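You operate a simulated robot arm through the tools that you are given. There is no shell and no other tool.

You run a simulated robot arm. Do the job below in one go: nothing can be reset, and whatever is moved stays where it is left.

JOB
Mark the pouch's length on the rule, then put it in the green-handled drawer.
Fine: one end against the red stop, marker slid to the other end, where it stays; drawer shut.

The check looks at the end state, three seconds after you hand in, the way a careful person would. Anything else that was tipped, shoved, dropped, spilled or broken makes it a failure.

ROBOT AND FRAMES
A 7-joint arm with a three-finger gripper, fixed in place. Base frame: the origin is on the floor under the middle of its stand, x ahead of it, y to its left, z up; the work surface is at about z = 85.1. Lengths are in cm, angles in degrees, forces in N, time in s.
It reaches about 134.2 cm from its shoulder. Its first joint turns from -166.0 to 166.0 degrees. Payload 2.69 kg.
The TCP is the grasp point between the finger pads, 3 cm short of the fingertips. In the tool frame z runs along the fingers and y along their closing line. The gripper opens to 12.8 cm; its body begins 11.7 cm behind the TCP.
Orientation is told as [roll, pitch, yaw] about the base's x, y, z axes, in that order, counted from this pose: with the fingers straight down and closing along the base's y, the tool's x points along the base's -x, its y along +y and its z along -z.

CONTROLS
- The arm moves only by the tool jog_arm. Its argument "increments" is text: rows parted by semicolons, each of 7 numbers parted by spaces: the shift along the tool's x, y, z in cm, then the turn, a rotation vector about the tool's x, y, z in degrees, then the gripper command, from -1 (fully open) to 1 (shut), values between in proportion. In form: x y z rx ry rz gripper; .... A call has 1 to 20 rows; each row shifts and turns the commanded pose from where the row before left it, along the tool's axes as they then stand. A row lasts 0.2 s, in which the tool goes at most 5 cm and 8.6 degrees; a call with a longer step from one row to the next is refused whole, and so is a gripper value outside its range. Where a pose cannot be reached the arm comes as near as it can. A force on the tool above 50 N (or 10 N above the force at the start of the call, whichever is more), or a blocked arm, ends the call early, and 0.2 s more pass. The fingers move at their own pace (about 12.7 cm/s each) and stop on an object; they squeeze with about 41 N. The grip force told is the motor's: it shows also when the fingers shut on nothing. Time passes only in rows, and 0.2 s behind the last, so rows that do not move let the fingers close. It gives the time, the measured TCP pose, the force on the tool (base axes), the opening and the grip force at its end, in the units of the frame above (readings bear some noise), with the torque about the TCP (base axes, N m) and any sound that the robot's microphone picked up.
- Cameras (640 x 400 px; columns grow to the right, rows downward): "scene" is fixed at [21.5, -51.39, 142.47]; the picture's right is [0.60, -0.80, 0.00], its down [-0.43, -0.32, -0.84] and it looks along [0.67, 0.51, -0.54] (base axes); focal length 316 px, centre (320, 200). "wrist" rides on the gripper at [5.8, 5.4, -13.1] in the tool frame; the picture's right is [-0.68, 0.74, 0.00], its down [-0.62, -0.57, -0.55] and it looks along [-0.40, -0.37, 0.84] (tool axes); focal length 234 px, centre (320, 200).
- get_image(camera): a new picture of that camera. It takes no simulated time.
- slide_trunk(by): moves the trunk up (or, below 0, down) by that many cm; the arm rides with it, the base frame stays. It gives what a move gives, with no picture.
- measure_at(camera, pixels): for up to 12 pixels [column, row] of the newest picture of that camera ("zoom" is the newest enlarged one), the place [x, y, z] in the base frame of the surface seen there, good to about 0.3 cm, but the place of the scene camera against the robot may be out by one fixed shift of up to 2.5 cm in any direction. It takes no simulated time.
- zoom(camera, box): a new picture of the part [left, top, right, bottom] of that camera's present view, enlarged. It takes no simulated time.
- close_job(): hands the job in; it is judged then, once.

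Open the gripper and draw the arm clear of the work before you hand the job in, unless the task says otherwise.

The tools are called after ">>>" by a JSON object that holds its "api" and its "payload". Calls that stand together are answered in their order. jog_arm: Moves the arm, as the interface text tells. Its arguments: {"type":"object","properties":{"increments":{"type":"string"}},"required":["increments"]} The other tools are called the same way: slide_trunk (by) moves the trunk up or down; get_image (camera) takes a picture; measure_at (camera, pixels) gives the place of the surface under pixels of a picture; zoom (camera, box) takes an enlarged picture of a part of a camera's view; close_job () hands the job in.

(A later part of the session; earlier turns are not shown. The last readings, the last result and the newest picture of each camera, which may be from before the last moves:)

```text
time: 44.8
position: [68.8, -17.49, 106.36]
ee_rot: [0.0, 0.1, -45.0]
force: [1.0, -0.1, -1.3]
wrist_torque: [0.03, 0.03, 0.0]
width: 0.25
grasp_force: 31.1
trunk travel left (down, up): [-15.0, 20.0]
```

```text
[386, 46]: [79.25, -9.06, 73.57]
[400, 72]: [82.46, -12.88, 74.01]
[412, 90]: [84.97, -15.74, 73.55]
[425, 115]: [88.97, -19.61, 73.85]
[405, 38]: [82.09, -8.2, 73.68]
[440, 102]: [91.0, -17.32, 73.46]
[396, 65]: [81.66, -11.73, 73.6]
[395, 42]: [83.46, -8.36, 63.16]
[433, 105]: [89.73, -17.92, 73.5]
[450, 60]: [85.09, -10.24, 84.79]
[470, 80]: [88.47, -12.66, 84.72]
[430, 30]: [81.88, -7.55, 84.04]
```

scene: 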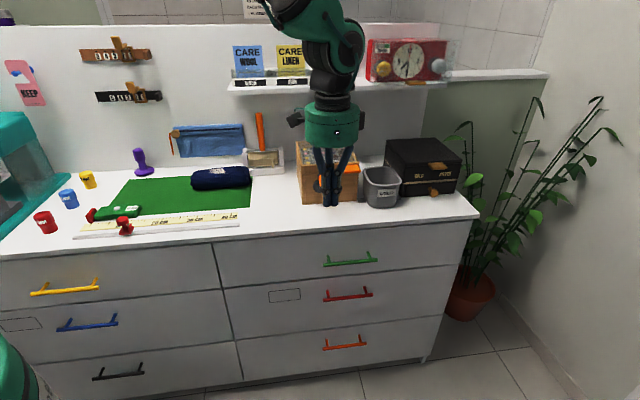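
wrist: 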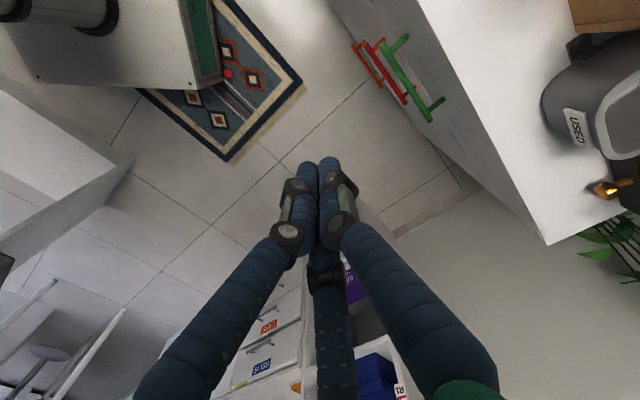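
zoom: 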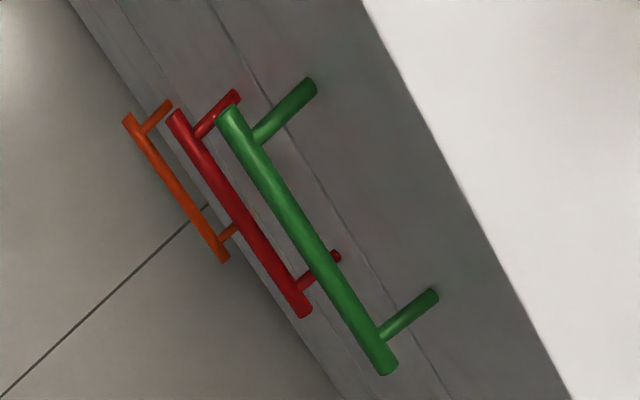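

Bar: z≈73.3, n≈49.2, u 62…77, with the face at n≈52.7. I'll turn the tool -90° about its x axis so the fingers point horizontally at the drawer, opening the fingers partly.

>>> {"api": "jog_arm", "payload": {"increments": "0 0 0 -8 0 0 0.2; 0 0 0 -8 0 0 0.2; 0 0 0 -8 0 0 0.2; 0 0 0 -8 0 0 0.2; 0 0 0 -8 0 0 0.2; 0 0 0 -8 0 0 0.2; 0 0 0 -8 0 0 0.2; 0 0 0 -8 0 0 0.2; 0 0 0 -8 0 0 0.2; 0 0 0 -8 0 0 0.2; 0 0 0 -8 0 0 0.2; 0 0 0 -2 0 0 0.2; 0 0 0 0 0 0 0.2"}}

>>> {"api": "get_image", "payload": {"camera": "scene"}}

>>> {"api": "get_image", "payload": {"camera": "wrist"}}

```text
time: 47.6
position: [68.65, -17.47, 106.29]
ee_rot: [90.1, 0.0, -45.0]
force: [0.1, -0.3, -0.7]
wrist_torque: [0.02, -0.03, 0.01]
width: 5.13
grasp_force: 0.0
trunk travel left (down, up): [-15.0, 20.0]
```

```text
taken
```

scene: 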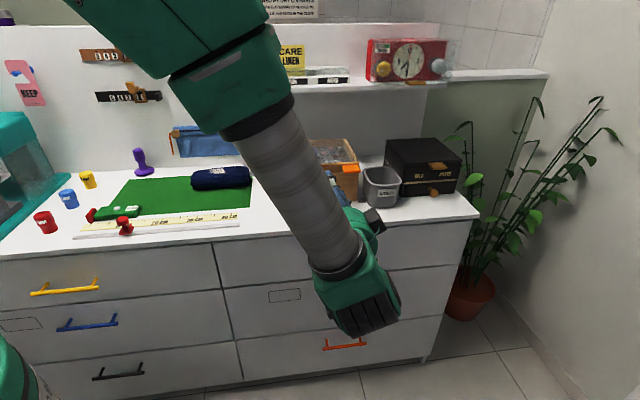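

```text
taken
```

wrist: 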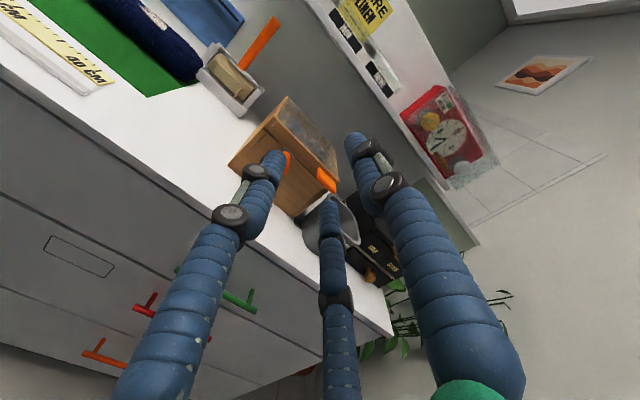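

The horizontal pose is reached. Now I'll lower to the bar height with fingertips still about 4 cm short of the bar.

>>> {"api": "jog_arm", "payload": {"increments": "-1 -4 0 0 0 0 0.2; -1 -4 0 0 0 0 0.2; -1 -4 0 0 0 0 0.2; -1 -4 0 0 0 0 0.2; -1 -4 0 0 0 0 0.2; -1 -4 0 0 0 0 0.2; -1.5 -4 0.5 0 0 0 0.2; -1.4 -4 1 0 0 0 0.2; 0 -1.5 2 0 0 0 0.2; 0 0 0 0 0 0 0.2; 0 0 0 0 0 0 0.2"}}

>>> {"api": "get_image", "payload": {"camera": "scene"}}

>>> {"api": "get_image", "payload": {"camera": "wrist"}}

```text
time: 50.0
position: [77.4, -21.34, 72.63]
ee_rot: [90.1, 0.0, -45.0]
force: [-1.0, 1.7, 0.0]
wrist_torque: [0.01, -0.04, 0.01]
width: 5.11
grasp_force: 0.0
trunk travel left (down, up): [-15.0, 20.0]
```

```text
taken
```

scene: 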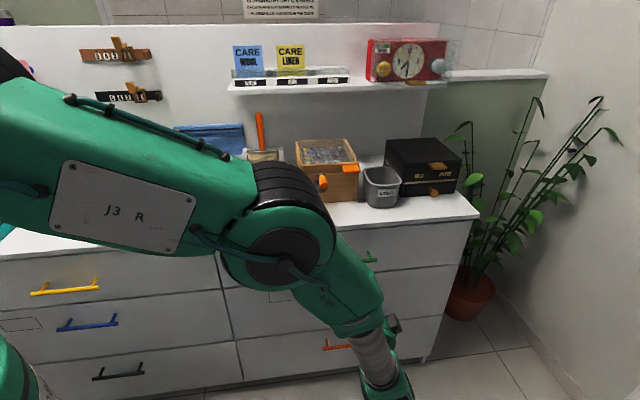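

```text
taken
```

wrist: 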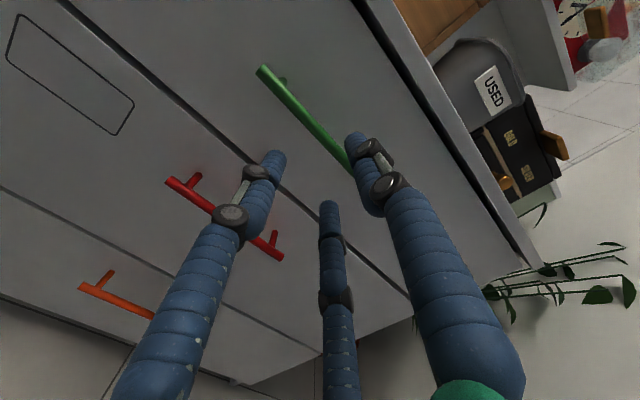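

The bar runs from (262,70) to behind the upper finger near (355,170). I'll measure it from here.

>>> {"api": "measure_at", "payload": {"camera": "wrist", "pixels": [[265, 73], [285, 92], [300, 108], [318, 127], [335, 148], [348, 163], [284, 80], [310, 100], [260, 110], [345, 130], [400, 60], [390, 10]]}}

>>> {"api": "zoom", "payload": {"camera": "wrist", "box": [230, 40, 430, 220]}}

```text
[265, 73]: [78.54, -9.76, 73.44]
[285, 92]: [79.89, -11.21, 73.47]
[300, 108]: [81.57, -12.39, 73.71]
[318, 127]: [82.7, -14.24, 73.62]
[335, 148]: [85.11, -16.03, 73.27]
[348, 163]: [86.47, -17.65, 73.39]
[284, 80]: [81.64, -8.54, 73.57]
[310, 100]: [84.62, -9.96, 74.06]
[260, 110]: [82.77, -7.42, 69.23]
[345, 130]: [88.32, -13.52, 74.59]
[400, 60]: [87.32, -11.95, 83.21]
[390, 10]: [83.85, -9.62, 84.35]
```

```text
2.22 times, centred on (330, 130) of wrist
```

zoom: 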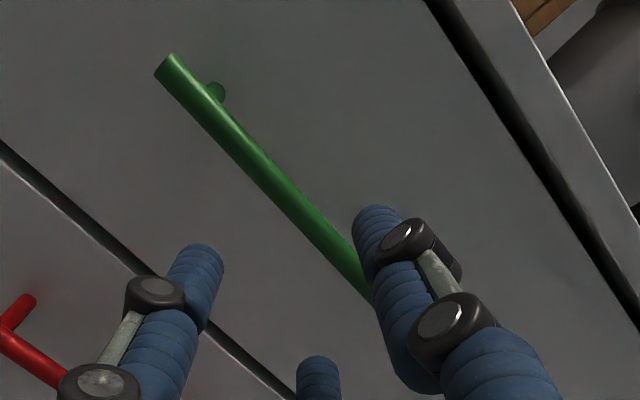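

The bar is at z≈73.5, n≈49.1, between the finger planes. I'll advance 8.6 cm so it sits just inside the pads, then look before closing.

>>> {"api": "jog_arm", "payload": {"increments": "0 0.2 2 0 0 0 0.2; 0 0 2 0 0 0 0.2; 0 0 2 0 0 0 0.2; 0 0 1.5 0 0 0 0.2; 0 0 1 0 0 0 0.2; 0 0 0 0 0 0 0.2"}}

>>> {"api": "get_image", "payload": {"camera": "wrist"}}

```text
time: 51.4
position: [83.3, -15.24, 72.92]
ee_rot: [90.0, 0.0, -45.0]
force: [-1.2, -0.2, -0.3]
wrist_torque: [-0.03, 0.0, 0.02]
width: 5.12
grasp_force: 0.0
trunk travel left (down, up): [-15.0, 20.0]
```

```text
taken
```

wrist: 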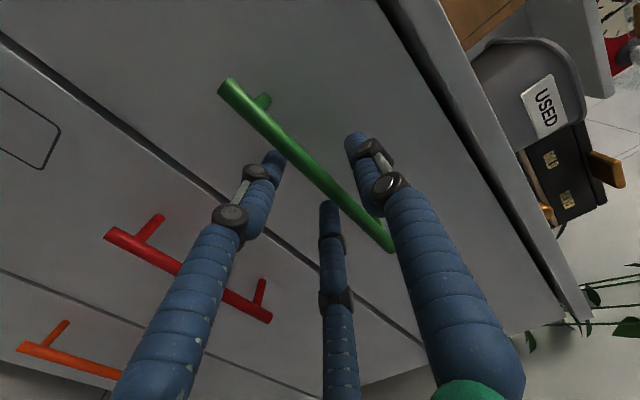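

The bar lies between the upper finger and the lower pair. I'll close on it in steps.

>>> {"api": "jog_arm", "payload": {"increments": "0 0 0 0 0 0 0.4; 0 0 0 0 0 0 0.55; 0 0 0 0 0 0 0.7; 0 0 0 0 0 0 0.85; 0 0 0 0 0 0 1; 0 0 0 0 0 0 1"}}

>>> {"api": "get_image", "payload": {"camera": "wrist"}}

```text
time: 52.8
position: [83.17, -15.18, 72.7]
ee_rot: [89.9, 0.0, -45.0]
force: [-7.5, 6.3, -17.2]
wrist_torque: [-0.23, 0.01, 0.01]
width: 1.96
grasp_force: 44.9
trunk travel left (down, up): [-15.0, 20.0]
```

```text
taken
```

wrist: 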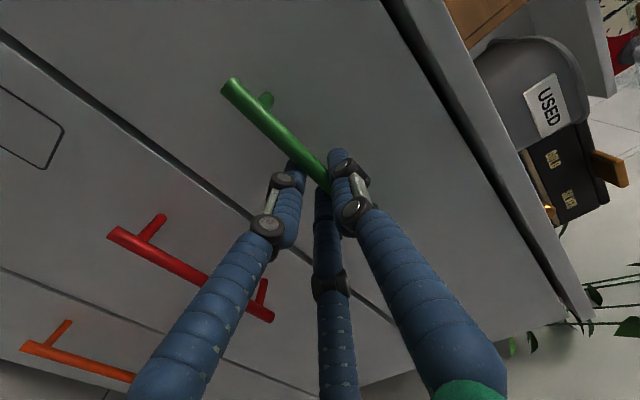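

Gripped (width 1.96, 45 N), with about 17 N of vertical load from a slight height mismatch. I'll relieve it by 0.2 cm down and start pulling gently.

>>> {"api": "jog_arm", "payload": {"increments": "0 -0.2 0 0 0 0 1; 0 0 -0.4 0 0 0 1; 0 0 -0.6 0 0 0 1; 0 0 -0.8 0 0 0 1; 0 0 -0.8 0 0 0 1; 0 0 -0.8 0 0 0 1; 0 0 0 0 0 0 1"}}

>>> {"api": "get_image", "payload": {"camera": "wrist"}}

```text
time: 54.4
position: [80.9, -17.67, 72.82]
ee_rot: [90.1, 0.0, -45.0]
force: [-17.3, 16.3, -4.3]
wrist_torque: [-0.05, 0.0, 0.37]
width: 1.92
grasp_force: 44.4
trunk travel left (down, up): [-15.0, 20.0]
```

```text
taken
```

wrist: 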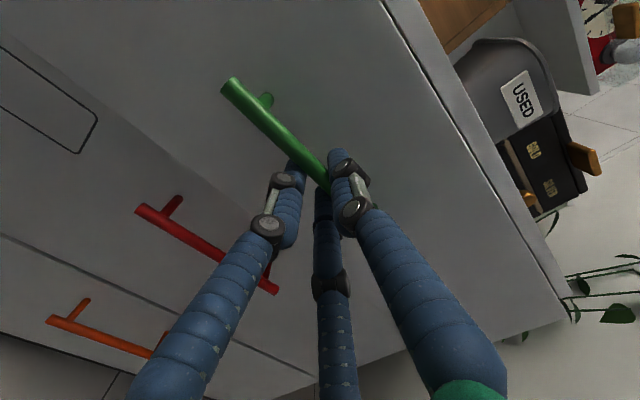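

The drawer is sliding out. A sideways load of about 24 N (toward -u) has built up, so I'll ease +0.3 cm in tool x and continue the pull, checking force.

>>> {"api": "jog_arm", "payload": {"increments": "0.15 0 0 0 0 0 1; 0.15 0 -0.4 0 0 0 1; 0 0 -0.8 0 0 0 1; 0 0 -0.8 0 0 0 1; 0 0 0 0 0 0 1"}}

```text
time: 55.6
position: [79.47, -19.07, 72.88]
ee_rot: [90.0, 0.0, -45.1]
force: [7.5, -10.2, -11.7]
wrist_torque: [-0.02, 0.17, -0.24]
width: 1.93
grasp_force: 44.3
trunk travel left (down, up): [-15.0, 20.0]
```

Now it's slightly the other way (+12 N along u, -12 N vertical). I'll correct -0.1 in x and -0.1 in y and pull on with 1 cm rows.

>>> {"api": "jog_arm", "payload": {"increments": "-0.1 -0.1 -0.6 0 0 0 1; 0 0 -1 0 0 0 1; 0 0 -1 0 0 0 1; 0 0 -1 0 0 0 1; 0 0 -1 0 0 0 1; 0 0 0 0 0 0 1"}}

>>> {"api": "get_image", "payload": {"camera": "wrist"}}

```text
time: 57.0
position: [76.24, -22.46, 72.8]
ee_rot: [90.1, 0.0, -45.1]
force: [8.7, -10.4, 11.0]
wrist_torque: [0.22, 0.0, -0.04]
width: 1.93
grasp_force: 44.6
trunk travel left (down, up): [-15.0, 20.0]
```

```text
taken
```

wrist: 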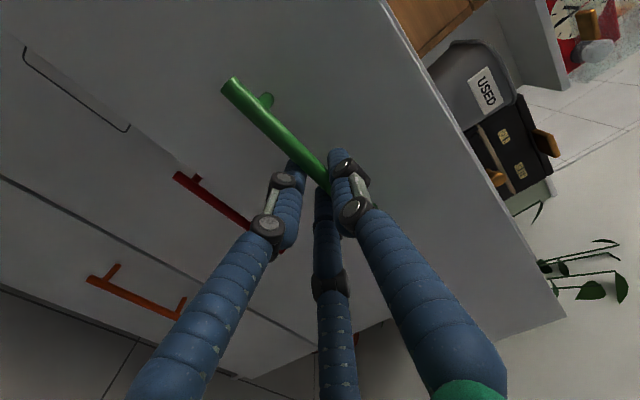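

Opened about 10 cm, forces modest. I'll continue pulling another 8 cm.

>>> {"api": "jog_arm", "payload": {"increments": "-0.1 0.05 -1 0 0 0 1; 0 0 -1 0 0 0 1; 0 0 -1 0 0 0 1; 0 0 -1 0 0 0 1; 0 0 -1 0 0 0 1; 0 0 -1 0 0 0 1; 0 0 -1 0 0 0 1; 0 0 -1 0 0 0 1; 0 0 0 0 0 0 1"}}

>>> {"api": "get_image", "payload": {"camera": "wrist"}}

>>> {"api": "get_image", "payload": {"camera": "scene"}}

```text
time: 59.0
position: [70.59, -28.02, 72.83]
ee_rot: [90.0, 0.1, -45.0]
force: [-0.2, -1.4, 14.1]
wrist_torque: [0.17, -0.11, 0.28]
width: 1.92
grasp_force: 44.7
trunk travel left (down, up): [-15.0, 20.0]
```

```text
taken
```

wrist: 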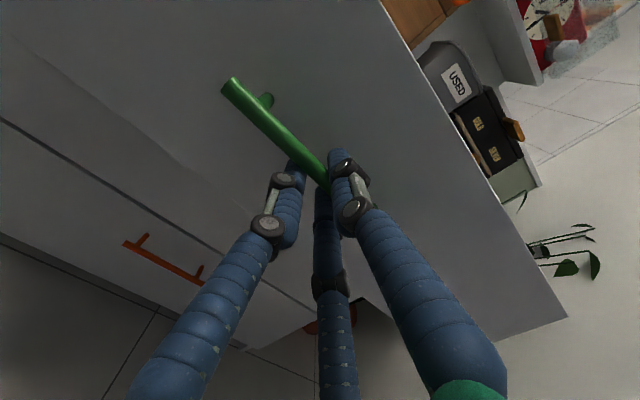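

```text
taken
```

scene: 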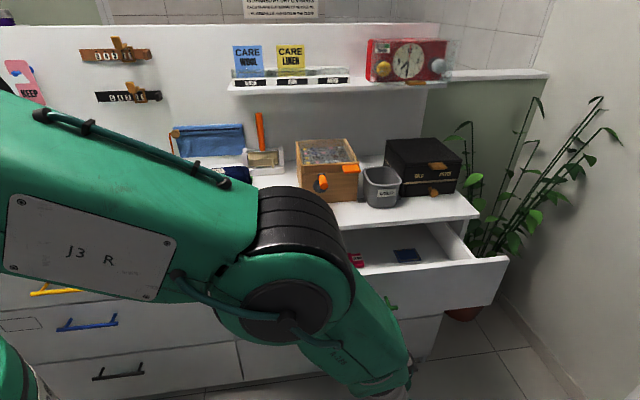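

Opened about 18 cm; the drawer holds a red item and a blue item. I'll pull some 5 cm more, watching for the end of travel.

>>> {"api": "jog_arm", "payload": {"increments": "0 0.1 -0.8 0 0 0 1; 0 0 -0.8 0 0 0 1; 0 0 -0.8 0 0 0 1; 0 0 -0.8 0 0 0 1; 0 0 -0.8 0 0 0 1; 0 0 -0.8 0 0 0 1; 0 0 0 0 0 0 1"}}

>>> {"api": "get_image", "payload": {"camera": "scene"}}

```text
time: 60.6
position: [67.12, -31.34, 72.75]
ee_rot: [89.9, 0.2, -45.0]
force: [0.4, -2.3, -6.6]
wrist_torque: [-0.09, -0.01, -0.33]
width: 1.92
grasp_force: 44.0
trunk travel left (down, up): [-15.0, 20.0]
```

```text
taken
```

scene: 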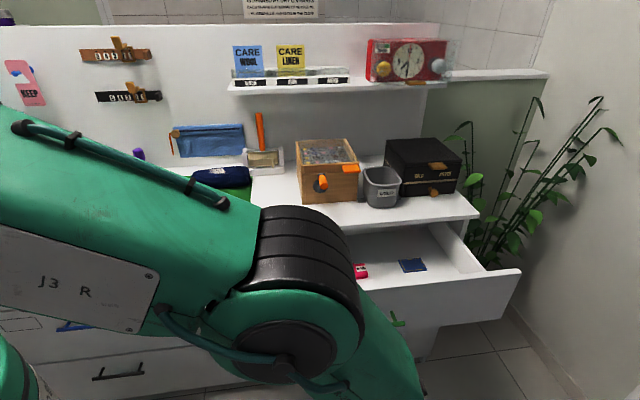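

Opened about 23 cm with low force; that's enough. I'll release the handle and back straight off.

>>> {"api": "jog_arm", "payload": {"increments": "0 0 0 0 0 0 0.6; 0 0 0 0 0 0 0.2; 0 0 0 0 0 0 0.1; 0 0 0 0 0 0 0.1; 0 0 -1 0 0 0 0.1; 0 0 -2 0 0 0 0.1; 0 0 -2.5 0 0 0 0.1; 0 0 -2.5 0 0 0 0.1; 0 0 0 0 0 0 0.1"}}

>>> {"api": "get_image", "payload": {"camera": "wrist"}}

```text
time: 62.6
position: [61.35, -37.11, 73.04]
ee_rot: [90.0, 0.0, -44.9]
force: [-0.7, -0.4, 0.8]
wrist_torque: [-0.04, -0.02, -0.01]
width: 5.75
grasp_force: 0.0
trunk travel left (down, up): [-15.0, 20.0]
```

```text
taken
```

wrist: 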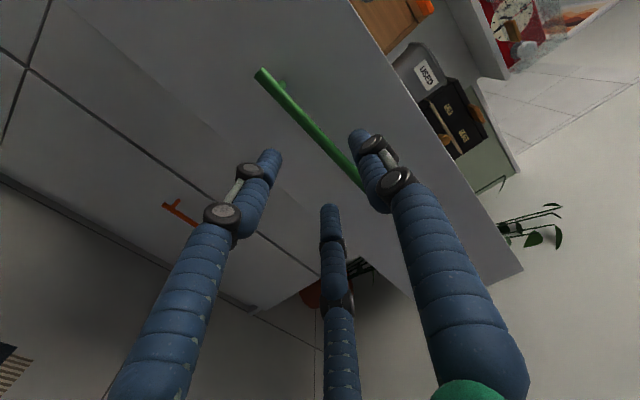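

Clear of the handle. I'll rise to about z 108 and turn the tool back to pointing down.

>>> {"api": "jog_arm", "payload": {"increments": "0 4.5 0 0 0 0 0.1; 0 4.5 0 0 0 0 0.1; 0 4.5 0 0 0 0 0.1; 0 4.5 0 0 0 0 0.1; 0 4.5 0 0 0 0 0.1; 0 4.5 0 0 0 0 0.1; 0 4.5 0 0 0 0 0.1; 0 3.5 0 0 0 0 0.1; 0 0 0 0 0 0 0.1"}}

>>> {"api": "jog_arm", "payload": {"increments": "0 0 0 8 0 0 0; 0 0 0 8 0 0 0; 0 0 0 8 0 0 0; 0 0 0 8 0 0 0; 0 0 0 8 0 0 0; 0 0 0 8 0 0 0; 0 0 0 8 0 0 0; 0 0 0 8 0 0 0; 0 0 0 8 0 0 0; 0 0 0 8 0 0 0; 0 0 0 8 0 0 0; 0 0 0 2 0 0 0; 0 0 0 0 0 0 0"}}

>>> {"api": "get_image", "payload": {"camera": "scene"}}

>>> {"api": "get_image", "payload": {"camera": "wrist"}}

```text
time: 64.6
position: [61.49, -36.87, 107.91]
ee_rot: [90.0, 0.0, -45.0]
force: [0.4, -0.1, -0.3]
wrist_torque: [-0.01, 0.04, -0.05]
width: 5.74
grasp_force: 0.0
trunk travel left (down, up): [-15.0, 20.0]
```

```text
time: 67.4
position: [61.44, -37.06, 107.85]
ee_rot: [0.0, 0.0, -45.0]
force: [0.2, -0.6, -0.1]
wrist_torque: [-0.02, 0.01, -0.01]
width: 6.4
grasp_force: 0.1
trunk travel left (down, up): [-15.0, 20.0]
```

```text
taken
```

scene: 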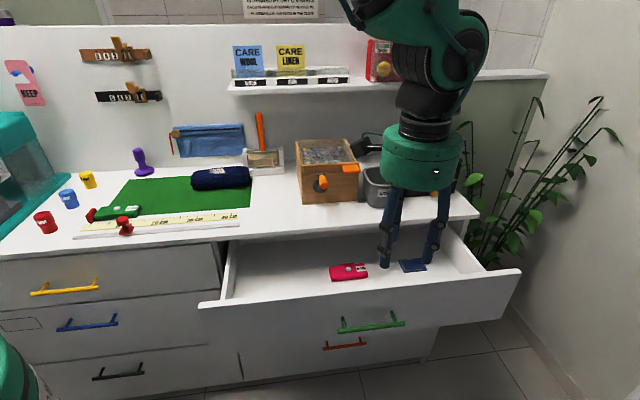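

```text
taken
```

wrist: 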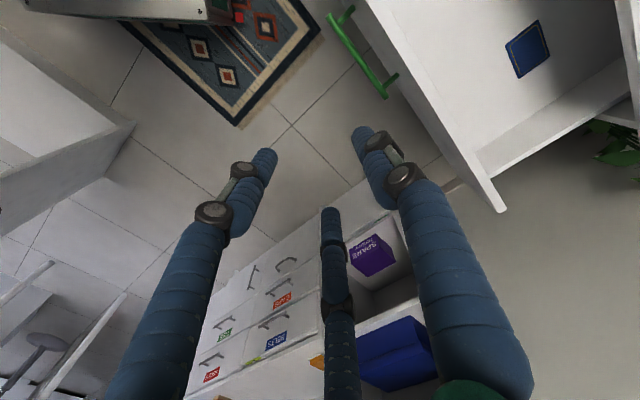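

The drawer is open, with a red item at (348,271) and a blue one at (412,265). The left half looks empty, so I'll zoom in.

>>> {"api": "zoom", "payload": {"camera": "scene", "box": [190, 210, 530, 360]}}

>>> {"api": "measure_at", "payload": {"camera": "scene", "pixels": [[332, 276], [365, 272], [348, 265], [270, 280], [240, 270], [300, 285], [232, 295], [330, 250], [260, 255], [210, 303], [228, 300], [300, 262]]}}

>>> {"api": "zoom", "payload": {"camera": "scene", "box": [310, 240, 450, 300]}}

```text
1.88 times, centred on (360, 285) of scene
```

zoom: 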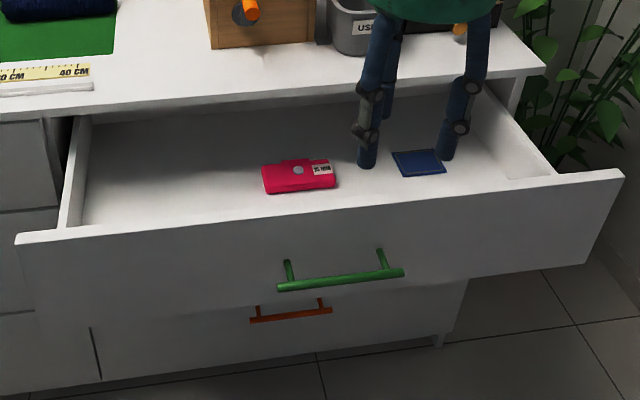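

```text
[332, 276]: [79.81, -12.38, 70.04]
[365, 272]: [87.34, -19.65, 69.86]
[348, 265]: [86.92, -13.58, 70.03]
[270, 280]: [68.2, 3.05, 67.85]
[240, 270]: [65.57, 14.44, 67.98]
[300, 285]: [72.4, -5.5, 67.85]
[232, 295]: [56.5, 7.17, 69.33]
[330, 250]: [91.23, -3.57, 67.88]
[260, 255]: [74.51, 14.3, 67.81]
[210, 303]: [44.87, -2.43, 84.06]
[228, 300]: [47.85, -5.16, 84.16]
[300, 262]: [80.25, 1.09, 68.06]
```

```text
4.57 times, centred on (380, 270) of scene
```

zoom: 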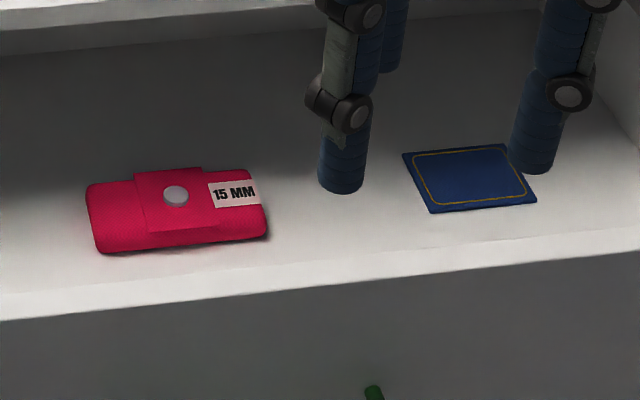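

There is a red "15 MM" pouch and a blue patch in the drawer, so the space at u≈44–56, n≈38–44 is free (floor z≈66). The pouch on the rule is the one for this job. I'll return above it at z≈108 with the fingers set to about 9 cm.

>>> {"api": "jog_arm", "payload": {"increments": "4 2.3 0 0 0 0 -0.4; 4 2.3 0 0 0 0 -0.4; 4 2.3 0 0 0 0 -0.4; 4 2.3 0 0 0 0 -0.4; 4 2.3 0 0 0 0 -0.4; 4 2.3 0 0 0 0 -0.4; 4 2.3 0 0 0 0 -0.4; 4 2.3 0 0 0 0 -0.4; 4 2.3 0 0 0 0 -0.4; 4 2.3 0 0 0 0 -0.4; 3.7 3.2 0 0 0 0 -0.4; 3.7 3.2 0 0 0 0 -0.4; 3.7 3.2 0 0 0 0 -0.4; 3.7 3.2 0 0 0 0 -0.4; 3.7 3.2 0 0 0 0 -0.4; 3.7 3.2 0 0 0 0 -0.4; 3.7 3.2 0 0 0 0 -0.4; 2 3.2 0 0 0 0 -0.4; 0 0 0 0 0 0 -0.4; 0 0 0 0 0 0 -0.4"}}

>>> {"api": "get_image", "payload": {"camera": "wrist"}}

>>> {"api": "get_image", "payload": {"camera": "scene"}}

```text
time: 71.6
position: [47.95, 45.35, 107.82]
ee_rot: [0.0, 0.0, -45.0]
force: [0.3, -0.4, -0.3]
wrist_torque: [-0.02, 0.02, 0.0]
width: 8.99
grasp_force: 0.1
trunk travel left (down, up): [-15.0, 20.0]
```

```text
taken
```

wrist: 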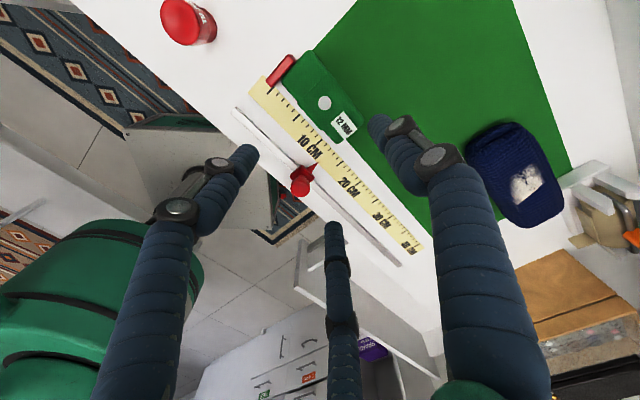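

```text
taken
```

scene: 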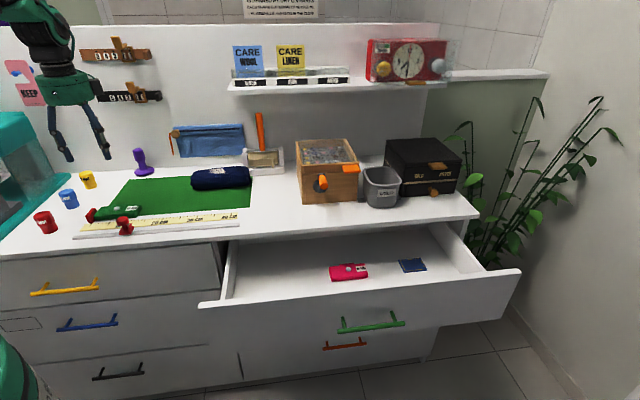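

The pouch, stop and marker are all visible below. I'll zoom and measure the pouch sides and the stop for the tight grasp.

>>> {"api": "zoom", "payload": {"camera": "wrist", "box": [245, 40, 375, 210]}}

>>> {"api": "zoom", "payload": {"camera": "wrist", "box": [255, 40, 365, 150]}}

```text
2.35 times, centred on (310, 125) of wrist
```

zoom: 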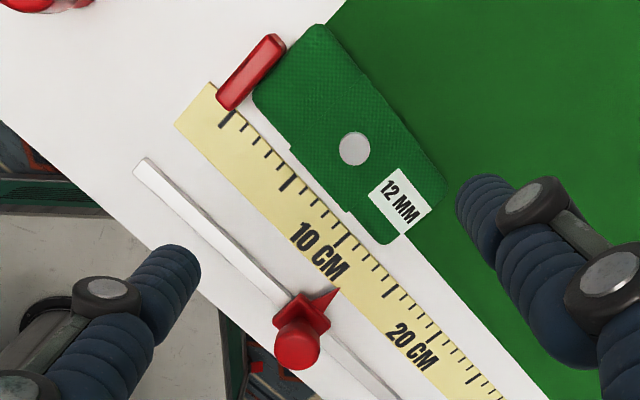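

```text
3.64 times, centred on (310, 95) of wrist
```

zoom: 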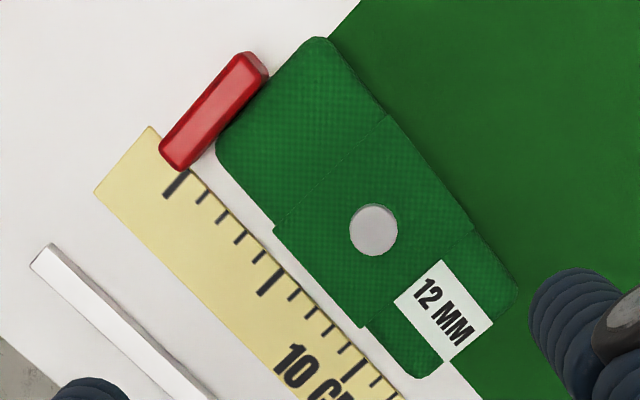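

>>> {"api": "measure_at", "payload": {"camera": "zoom", "pixels": [[224, 155], [250, 195], [372, 330], [405, 365], [325, 45], [360, 88], [470, 225], [505, 275], [373, 230], [435, 368], [485, 325], [245, 100]]}}

>>> {"api": "measure_at", "payload": {"camera": "zoom", "pixels": [[180, 165], [262, 72], [188, 168], [268, 80], [280, 215], [365, 320], [384, 112], [473, 228], [216, 158], [240, 190], [350, 72], [430, 170]]}}

```text
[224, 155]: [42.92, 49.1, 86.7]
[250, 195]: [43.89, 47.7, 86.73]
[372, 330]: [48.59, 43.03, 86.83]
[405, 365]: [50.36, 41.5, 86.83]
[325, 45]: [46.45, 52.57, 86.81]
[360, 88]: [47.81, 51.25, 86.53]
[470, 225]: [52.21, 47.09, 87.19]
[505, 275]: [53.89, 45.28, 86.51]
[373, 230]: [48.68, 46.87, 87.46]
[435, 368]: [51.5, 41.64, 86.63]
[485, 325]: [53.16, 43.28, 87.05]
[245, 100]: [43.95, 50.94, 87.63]
```

```text
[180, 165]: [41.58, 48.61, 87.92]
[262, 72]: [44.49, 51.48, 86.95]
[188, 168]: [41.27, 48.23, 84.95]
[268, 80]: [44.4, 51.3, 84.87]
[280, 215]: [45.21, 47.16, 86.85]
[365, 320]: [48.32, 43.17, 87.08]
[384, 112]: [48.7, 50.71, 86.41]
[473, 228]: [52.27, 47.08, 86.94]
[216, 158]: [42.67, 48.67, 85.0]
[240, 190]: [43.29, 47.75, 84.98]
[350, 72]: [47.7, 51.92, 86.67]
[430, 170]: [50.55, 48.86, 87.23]
```

Pouch centre is at u≈1.3, n≈67.5. I'll aim the TCP at u≈1.9, n≈66.1 so the -u finger keeps clear of the stop, set the opening to 9.4 cm, and go down to z≈92 for a check.

>>> {"api": "jog_arm", "payload": {"increments": "0 0.13 3 0 0 0 -0.47; 0 0 3 0 0 0 -0.47; 0 0 3 0 0 0 -0.47; 0 0 3 0 0 0 -0.47; 0 0 2.5 0 0 0 -0.47; 0 0 1 0 0 0 -0.47; 0 0 0 0 0 0 -0.47; 0 0 0 0 0 0 -0.47"}}

>>> {"api": "get_image", "payload": {"camera": "wrist"}}

>>> {"api": "zoom", "payload": {"camera": "scene", "box": [70, 150, 190, 250]}}

```text
time: 73.4
position: [47.92, 45.57, 92.37]
ee_rot: [0.0, 0.0, -45.0]
force: [0.4, -0.5, -0.1]
wrist_torque: [-0.01, -0.04, 0.0]
width: 9.41
grasp_force: 0.0
trunk travel left (down, up): [-15.0, 20.0]
```

```text
taken
```

wrist: 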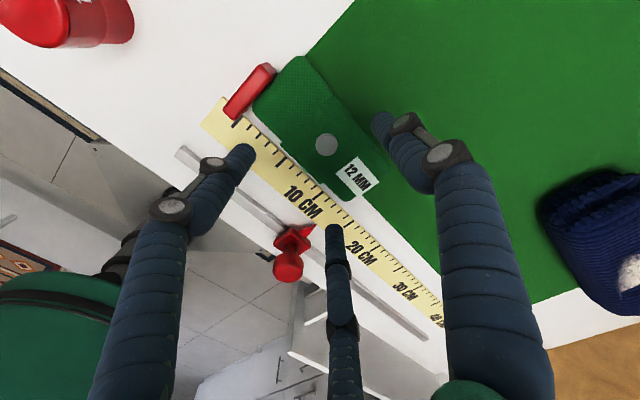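

```text
4.00 times, centred on (130, 200) of scene
```

zoom: 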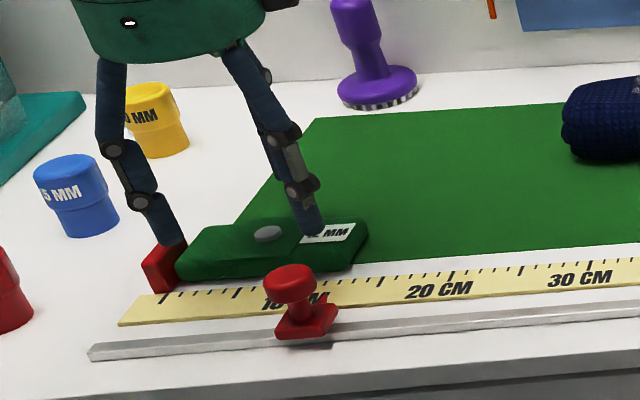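

The -u finger hovers close to the stop in the scene view, so I'll measure the tip positions against stop, pouch and marker before going lower.

>>> {"api": "measure_at", "payload": {"camera": "wrist", "pixels": [[245, 147], [238, 152], [233, 158], [251, 155], [250, 148], [332, 230], [340, 232], [328, 236], [376, 118], [374, 126], [383, 115], [228, 164]]}}

>>> {"api": "zoom", "payload": {"camera": "wrist", "box": [200, 50, 360, 250]}}

```text
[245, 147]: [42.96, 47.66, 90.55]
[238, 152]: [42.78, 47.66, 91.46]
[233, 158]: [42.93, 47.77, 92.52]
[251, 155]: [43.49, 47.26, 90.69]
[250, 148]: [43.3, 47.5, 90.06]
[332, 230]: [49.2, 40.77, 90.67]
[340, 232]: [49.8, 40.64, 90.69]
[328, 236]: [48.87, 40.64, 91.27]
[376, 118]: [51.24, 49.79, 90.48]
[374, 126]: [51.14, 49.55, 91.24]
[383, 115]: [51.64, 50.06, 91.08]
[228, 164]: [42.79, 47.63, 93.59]
```

```text
2.00 times, centred on (280, 150) of wrist
```

zoom: 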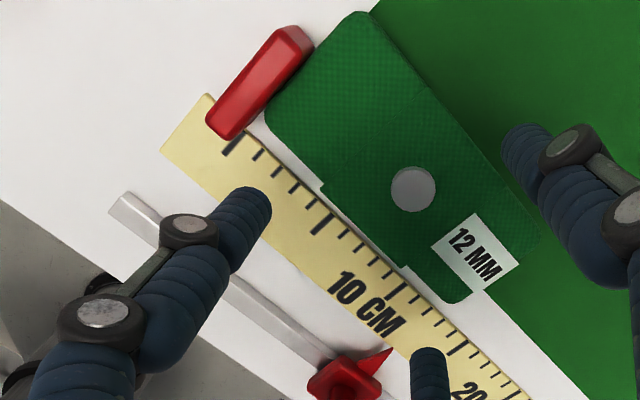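

The -u tip's outermost point is u≈-3.5 (stop face -4.75), and both side clearances are OK. I'll shift -0.1 in y, descend to z≈88.75 and close in steps.

>>> {"api": "jog_arm", "payload": {"increments": "0 -0.1 1.2 0 0 0 -0.47; 0 0 1.2 0 0 0 -0.47; 0 0 1.2 0 0 0 -0.47; 0 0 0 0 0 0 -0.47; 0 0 0 0 0 0 -0.35; 0 0 0 0 0 0 -0.25; 0 0 0 0 0 0 -0.2"}}

>>> {"api": "get_image", "payload": {"camera": "wrist"}}

```text
time: 75.0
position: [47.89, 45.48, 88.93]
ee_rot: [0.0, 0.0, -45.0]
force: [0.2, 0.4, 3.7]
wrist_torque: [0.08, -0.06, 0.1]
width: 7.8
grasp_force: 41.2
trunk travel left (down, up): [-15.0, 20.0]
```

```text
taken
```

wrist: 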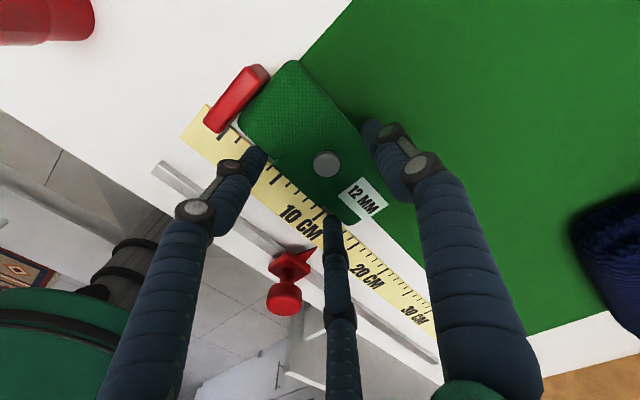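

Gripped (7.8 cm, 41 N). I'll lift, easing slightly away from the stop, up to about z 104.

>>> {"api": "jog_arm", "payload": {"increments": "0 0 0 0 0 0 0.2; -0.1 0 -0.4 0 0 0 0.2; -0.2 0 -1 0 0 0 0.2; -0.2 0 -2 0 0 0 0.2; 0 0 -3 0 0 0 0.2; 0 0 -3 0 0 0 0.2; 0 0 -3 0 0 0 0.2; 0 0 -3 0 0 0 0.2; 0 0 0 0 0 0 0.2"}}

>>> {"api": "get_image", "payload": {"camera": "wrist"}}

>>> {"api": "zoom", "payload": {"camera": "scene", "box": [40, 90, 240, 250]}}

```text
time: 77.0
position: [48.1, 45.04, 104.26]
ee_rot: [0.0, 0.1, -45.0]
force: [-0.4, 0.4, -0.2]
wrist_torque: [0.03, -0.02, 0.0]
width: 7.73
grasp_force: 40.7
trunk travel left (down, up): [-15.0, 20.0]
```

```text
taken
```

wrist: 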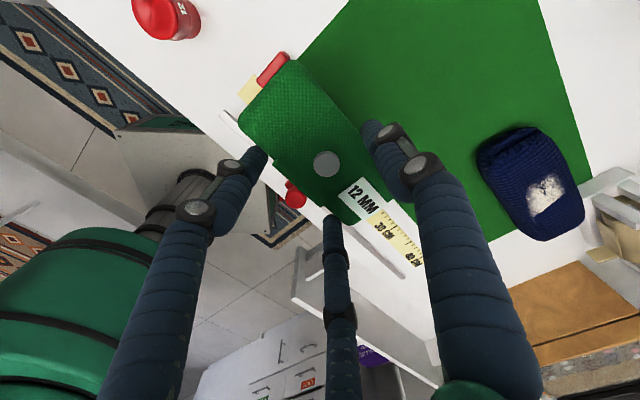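

```text
2.50 times, centred on (140, 170) of scene
```

zoom: 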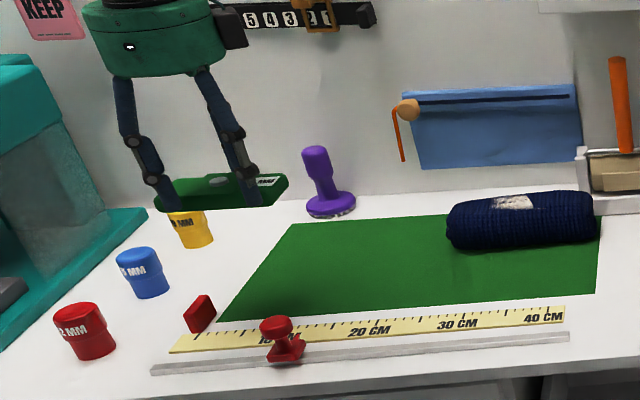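

The pouch is securely held and the marker stays in place. I'll carry it at z≈104 to above the free space in the drawer, u≈50, n≈41.

>>> {"api": "jog_arm", "payload": {"increments": "-3 -3 0 0 0 0 0.2; -4 -2.4 0 0 0 0 0.2; -4 -2.4 0 0 0 0 0.2; -4 -2.4 0 0 0 0 0.2; -4 -2.4 0 0 0 0 0.2; -4 -2.4 0 0 0 0 0.2; -4 -2.4 0 0 0 0 0.2; -4 -2.4 0 0 0 0 0.2; -4 -2.1 0 0 0 0 0.2; -4 -1 0 0 0 0 0.2; -4 -1 0 0 0 0 0.2; -4 -1 0 0 0 0 0.2; -0.8 0 0 0 0 0 0.2; 0 0 0 0 0 0 0.2; 0 0 0 0 0 0 0.2"}}

>>> {"api": "get_image", "payload": {"camera": "wrist"}}

>>> {"api": "get_image", "payload": {"camera": "scene"}}

```text
time: 80.2
position: [64.47, -6.39, 104.37]
ee_rot: [-0.1, 0.0, -45.0]
force: [0.0, 0.0, -0.1]
wrist_torque: [-0.02, 0.01, 0.0]
width: 7.76
grasp_force: 41.0
trunk travel left (down, up): [-15.0, 20.0]
```

```text
taken
```

wrist: 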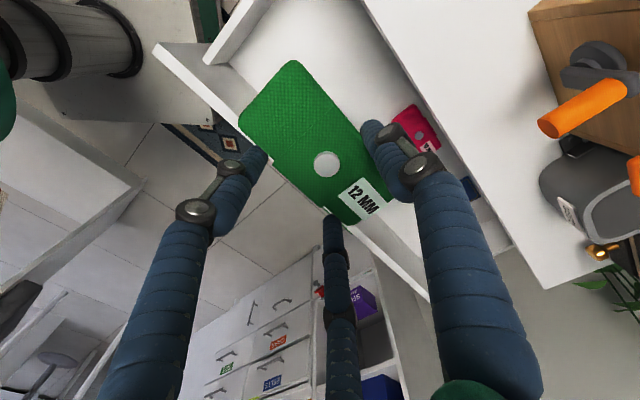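

```text
taken
```

scene: 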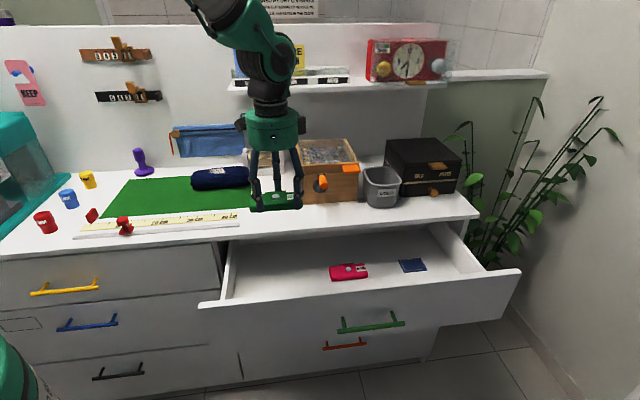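

I'm above the drawer. I'll measure the drawer's walls, floor, bench edge and the red pouch from here before lowering.

>>> {"api": "measure_at", "payload": {"camera": "wrist", "pixels": [[255, 60], [230, 30], [215, 50], [185, 70], [160, 48], [410, 120], [405, 105], [400, 60], [350, 60], [440, 120], [300, 40], [425, 290]]}}

>>> {"api": "zoom", "payload": {"camera": "wrist", "box": [140, 0, 480, 220]}}

```text
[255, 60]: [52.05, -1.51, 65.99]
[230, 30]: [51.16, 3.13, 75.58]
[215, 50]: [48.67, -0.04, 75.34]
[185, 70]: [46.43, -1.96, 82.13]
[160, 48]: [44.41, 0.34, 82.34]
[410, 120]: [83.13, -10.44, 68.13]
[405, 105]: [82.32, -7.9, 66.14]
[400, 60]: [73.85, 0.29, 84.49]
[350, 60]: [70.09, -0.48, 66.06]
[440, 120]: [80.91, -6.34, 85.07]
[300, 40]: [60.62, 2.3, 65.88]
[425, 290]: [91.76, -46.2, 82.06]
```

```text
1.82 times, centred on (310, 110) of wrist
```

zoom: 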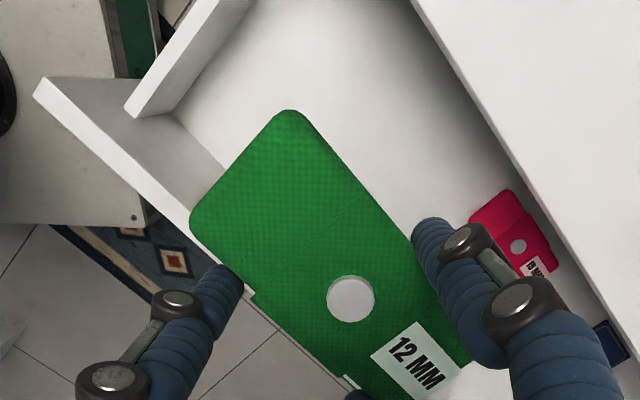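

Floor z≈66.0, front panel top z≈82.2 at n≈31.6, bench edge n≈52.5, so the spot is clear on all sides. I'll lower to about z 75 first.

>>> {"api": "jog_arm", "payload": {"increments": "0 0 3 0 0 0 0.2; 0 0 3 0 0 0 0.2; 0 0 3 0 0 0 0.2; 0 0 3 0 0 0 0.2; 0 0 3 0 0 0 0.2; 0 0 3 0 0 0 0.2; 0 0 3 0 0 0 0.2; 0 0 3 0 0 0 0.2; 0 0 3 0 0 0 0.2; 0 0 2.3 0 0 0 0.2; 0 0 0 0 0 0 0.2"}}

>>> {"api": "get_image", "payload": {"camera": "wrist"}}

>>> {"api": "get_image", "payload": {"camera": "scene"}}

```text
time: 82.6
position: [64.5, -6.3, 74.95]
ee_rot: [0.0, 0.0, -45.0]
force: [-0.6, 0.0, 0.3]
wrist_torque: [-0.03, 0.02, 0.01]
width: 7.77
grasp_force: 41.1
trunk travel left (down, up): [-15.0, 20.0]
```

```text
taken
```

wrist: 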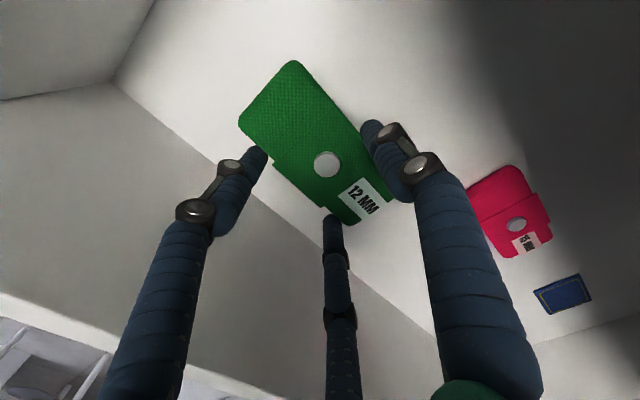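

```text
taken
```

scene: 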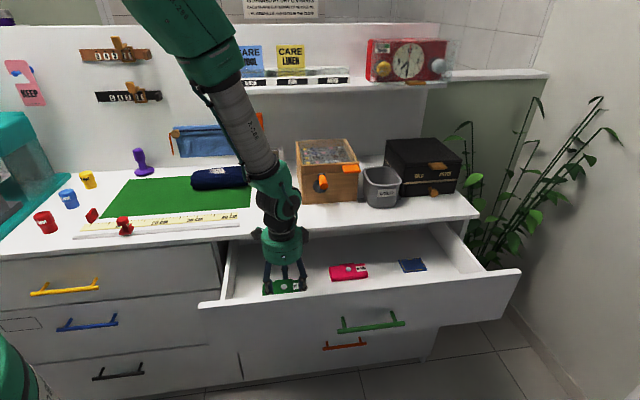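

The pouch is well inside the drawer, away from the red one. I'll lower the last 5 cm slowly to the floor.

>>> {"api": "jog_arm", "payload": {"increments": "0 0 2 0 0 0 0.2; 0 0 1.5 0 0 0 0.2; 0 0 0.8 0 0 0 0.2; 0 0 0.5 0 0 0 0.2; 0 0 0 0 0 0 0.2"}}

>>> {"api": "get_image", "payload": {"camera": "wrist"}}

```text
time: 83.8
position: [64.49, -6.44, 70.07]
ee_rot: [0.0, -0.1, -45.0]
force: [-0.2, -0.1, 0.3]
wrist_torque: [-0.04, -0.04, 0.01]
width: 7.75
grasp_force: 40.6
trunk travel left (down, up): [-15.0, 20.0]
```

```text
taken
```

wrist: 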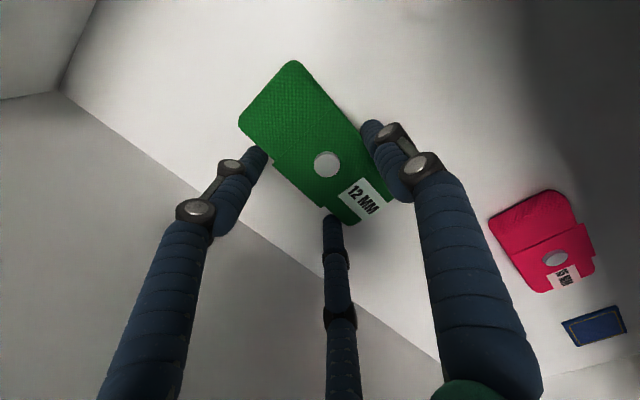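

Still about 0.2 cm to go. I'll lower in 0.1–0.15 cm rows and watch the vertical force.

>>> {"api": "jog_arm", "payload": {"increments": "0 0 0.15 0 0 0 0.2; 0 0 0.1 0 0 0 0.2; 0 0 0 0 0 0 0.2"}}

```text
time: 84.6
position: [64.57, -6.35, 70.06]
ee_rot: [0.2, -0.1, -44.9]
force: [-5.2, 3.8, 23.6]
wrist_torque: [0.58, 0.4, 0.1]
width: 7.76
grasp_force: 40.6
trunk travel left (down, up): [-15.0, 20.0]
```

Contact with the floor (23 N). I'll ease up 0.2 cm and open the fingers.

>>> {"api": "jog_arm", "payload": {"increments": "0 0 -0.2 0 0 0 0.2; 0 0 0 0 0 0 0; 0 0 0 0 0 0 -0.3; 0 0 0 0 0 0 -0.5; 0 0 0 0 0 0 -0.6; 0 0 0 0 0 0 -0.6"}}

>>> {"api": "get_image", "payload": {"camera": "wrist"}}

```text
time: 86.0
position: [64.44, -6.33, 69.88]
ee_rot: [0.0, 0.0, -44.9]
force: [0.4, -0.2, 0.1]
wrist_torque: [0.02, 0.02, 0.03]
width: 10.25
grasp_force: 0.0
trunk travel left (down, up): [-15.0, 20.0]
```

```text
taken
```

wrist: 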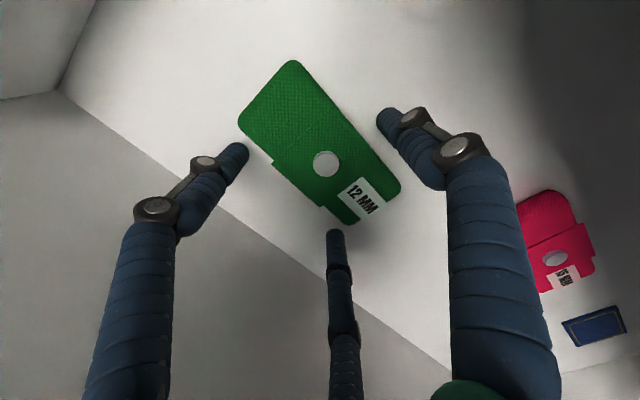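

Released; the pouch lies flat in the drawer. I'll rise straight up out of the drawer.

>>> {"api": "jog_arm", "payload": {"increments": "0 0 -1.5 0 0 0 -0.6; 0 0 -3 0 0 0 -0.6; 0 0 -3.5 0 0 0 -0.6; 0 0 -4 0 0 0 -0.6; 0 0 -4 0 0 0 -0.6; 0 0 -4 0 0 0 -0.6; 0 0 -4 0 0 0 0; 0 0 -4 0 0 0 0.5; 0 0 -4 0 0 0 1; 0 0 -4 0 0 0 1; 0 0 0 0 0 0 1"}}

>>> {"api": "get_image", "payload": {"camera": "wrist"}}

>>> {"api": "get_image", "payload": {"camera": "scene"}}

```text
time: 88.4
position: [64.25, -6.2, 106.03]
ee_rot: [0.1, 0.0, -45.0]
force: [0.5, 0.0, 0.6]
wrist_torque: [0.0, -0.06, 0.02]
width: 0.21
grasp_force: 31.7
trunk travel left (down, up): [-15.0, 20.0]
```

```text
taken
```

wrist: 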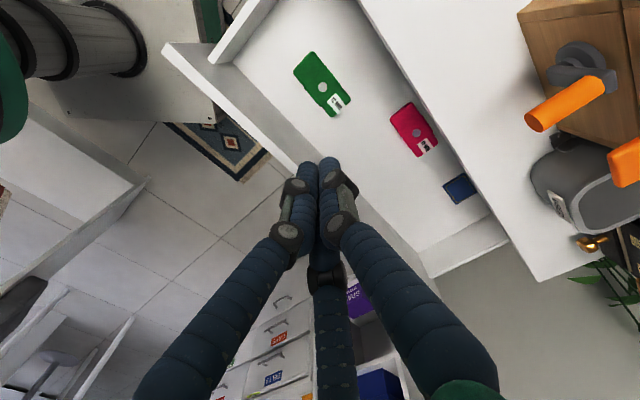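

```text
taken
```

scene: 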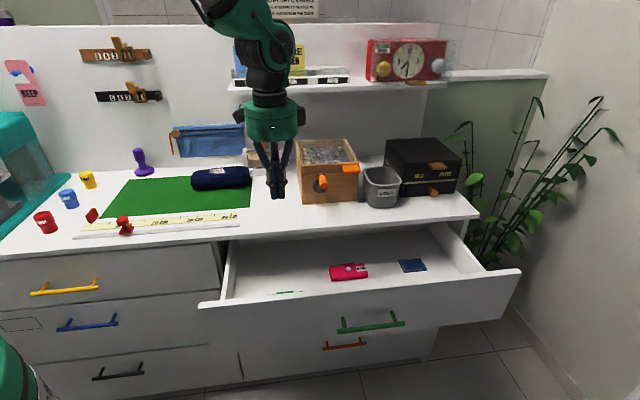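

The pouch is in the drawer. To shut it, I'll return to the spot in front (u≈70, n≈17, z≈108) and turn the tool horizontal with fingers closed.

>>> {"api": "jog_arm", "payload": {"increments": "-2.9 -3.43 -0.4 0 0 0 1; -2.9 -3.43 -0.4 0 0 0 1; -2.9 -3.43 -0.4 0 0 0 1; -2.9 -3.43 -0.4 0 0 0 1; -2.9 -3.43 -0.4 0 0 0 1; -2.9 -3.43 0 0 0 0 1; -2.8 -3.42 0 0 0 0 1; 0 0 0 0 0 0 1"}}

>>> {"api": "jog_arm", "payload": {"increments": "0 0 0 -8 0 0 1; 0 0 0 -8 0 0 1; 0 0 0 -8 0 0 1; 0 0 0 -8 0 0 1; 0 0 0 -8 0 0 1; 0 0 0 -8 0 0 1; 0 0 0 -8 0 0 1; 0 0 0 -8 0 0 1; 0 0 0 -8 0 0 1; 0 0 0 -8 0 0 1; 0 0 0 -8 0 0 1; 0 0 0 -2 0 0 1; 0 0 0 0 0 0 1"}}

>>> {"api": "get_image", "payload": {"camera": "wrist"}}

>>> {"api": "get_image", "payload": {"camera": "scene"}}

```text
time: 90.2
position: [61.66, -37.78, 108.09]
ee_rot: [0.0, 0.1, -45.0]
force: [-0.1, -0.8, -0.4]
wrist_torque: [0.06, 0.01, -0.02]
width: 0.19
grasp_force: 31.2
trunk travel left (down, up): [-15.0, 20.0]
```

```text
time: 93.0
position: [61.64, -37.75, 107.98]
ee_rot: [90.0, 0.0, -45.1]
force: [0.7, 0.3, -0.2]
wrist_torque: [0.02, 0.0, 0.0]
width: 0.2
grasp_force: 31.2
trunk travel left (down, up): [-15.0, 20.0]
```

```text
taken
```

wrist: 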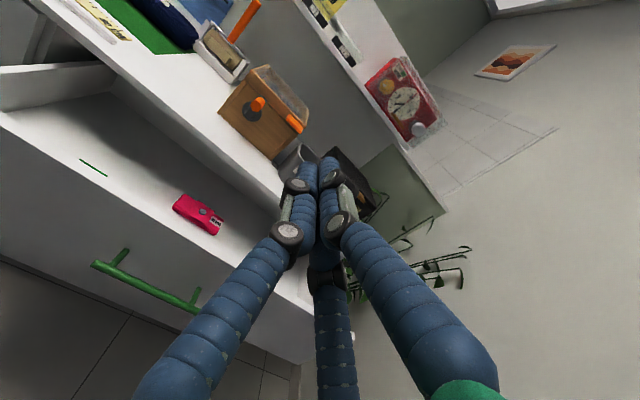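

```text
taken
```

scene: 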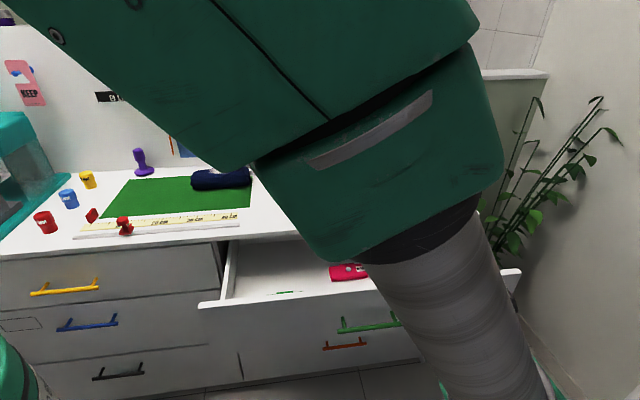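

Now I'll lower to z≈78.3, above the handle bar (top ≈74) and below the panel top (82.2).

>>> {"api": "jog_arm", "payload": {"increments": "0 -4 0 0 0 0 1; 0 -4 0 0 0 0 1; 0 -4 0 0 0 0 1; 0 -4 0 0 0 0 1; 0 -4 0 0 0 0 1; 0 -4 0 0 0 0 1; 0 -4 0 0 0 0 1; 0 -1.7 0 0 0 0 1; 0 0 0 0 0 0 1; 0 0 0 0 0 0 1"}}

>>> {"api": "get_image", "payload": {"camera": "wrist"}}

```text
time: 95.2
position: [61.72, -37.69, 78.4]
ee_rot: [90.0, 0.0, -44.9]
force: [-0.4, 0.8, 0.4]
wrist_torque: [0.01, -0.01, 0.02]
width: 0.22
grasp_force: 31.8
trunk travel left (down, up): [-15.0, 20.0]
```

```text
taken
```

wrist: 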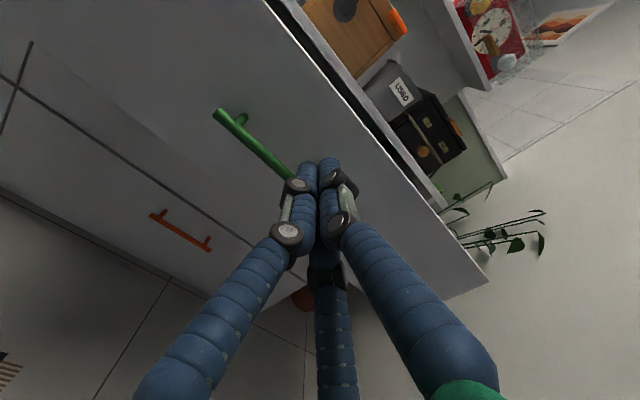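

Lined up on the panel above the bar. I'll advance until just before contact with the panel.

>>> {"api": "jog_arm", "payload": {"increments": "0 0 2 0 0 0 1; 0 0 2 0 0 0 1; 0 0 2 0 0 0 1; 0 0 1.5 0 0 0 1; 0 0 1 0 0 0 1; 0 0 0 0 0 0 1"}}

>>> {"api": "get_image", "payload": {"camera": "wrist"}}

```text
time: 96.6
position: [67.65, -31.5, 78.36]
ee_rot: [90.0, 0.0, -45.0]
force: [0.4, 0.5, -0.4]
wrist_torque: [0.02, -0.03, 0.04]
width: 0.22
grasp_force: 31.6
trunk travel left (down, up): [-15.0, 20.0]
```

```text
taken
```

wrist: 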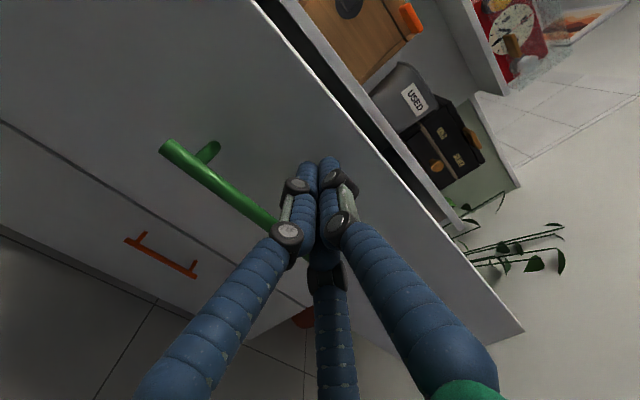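

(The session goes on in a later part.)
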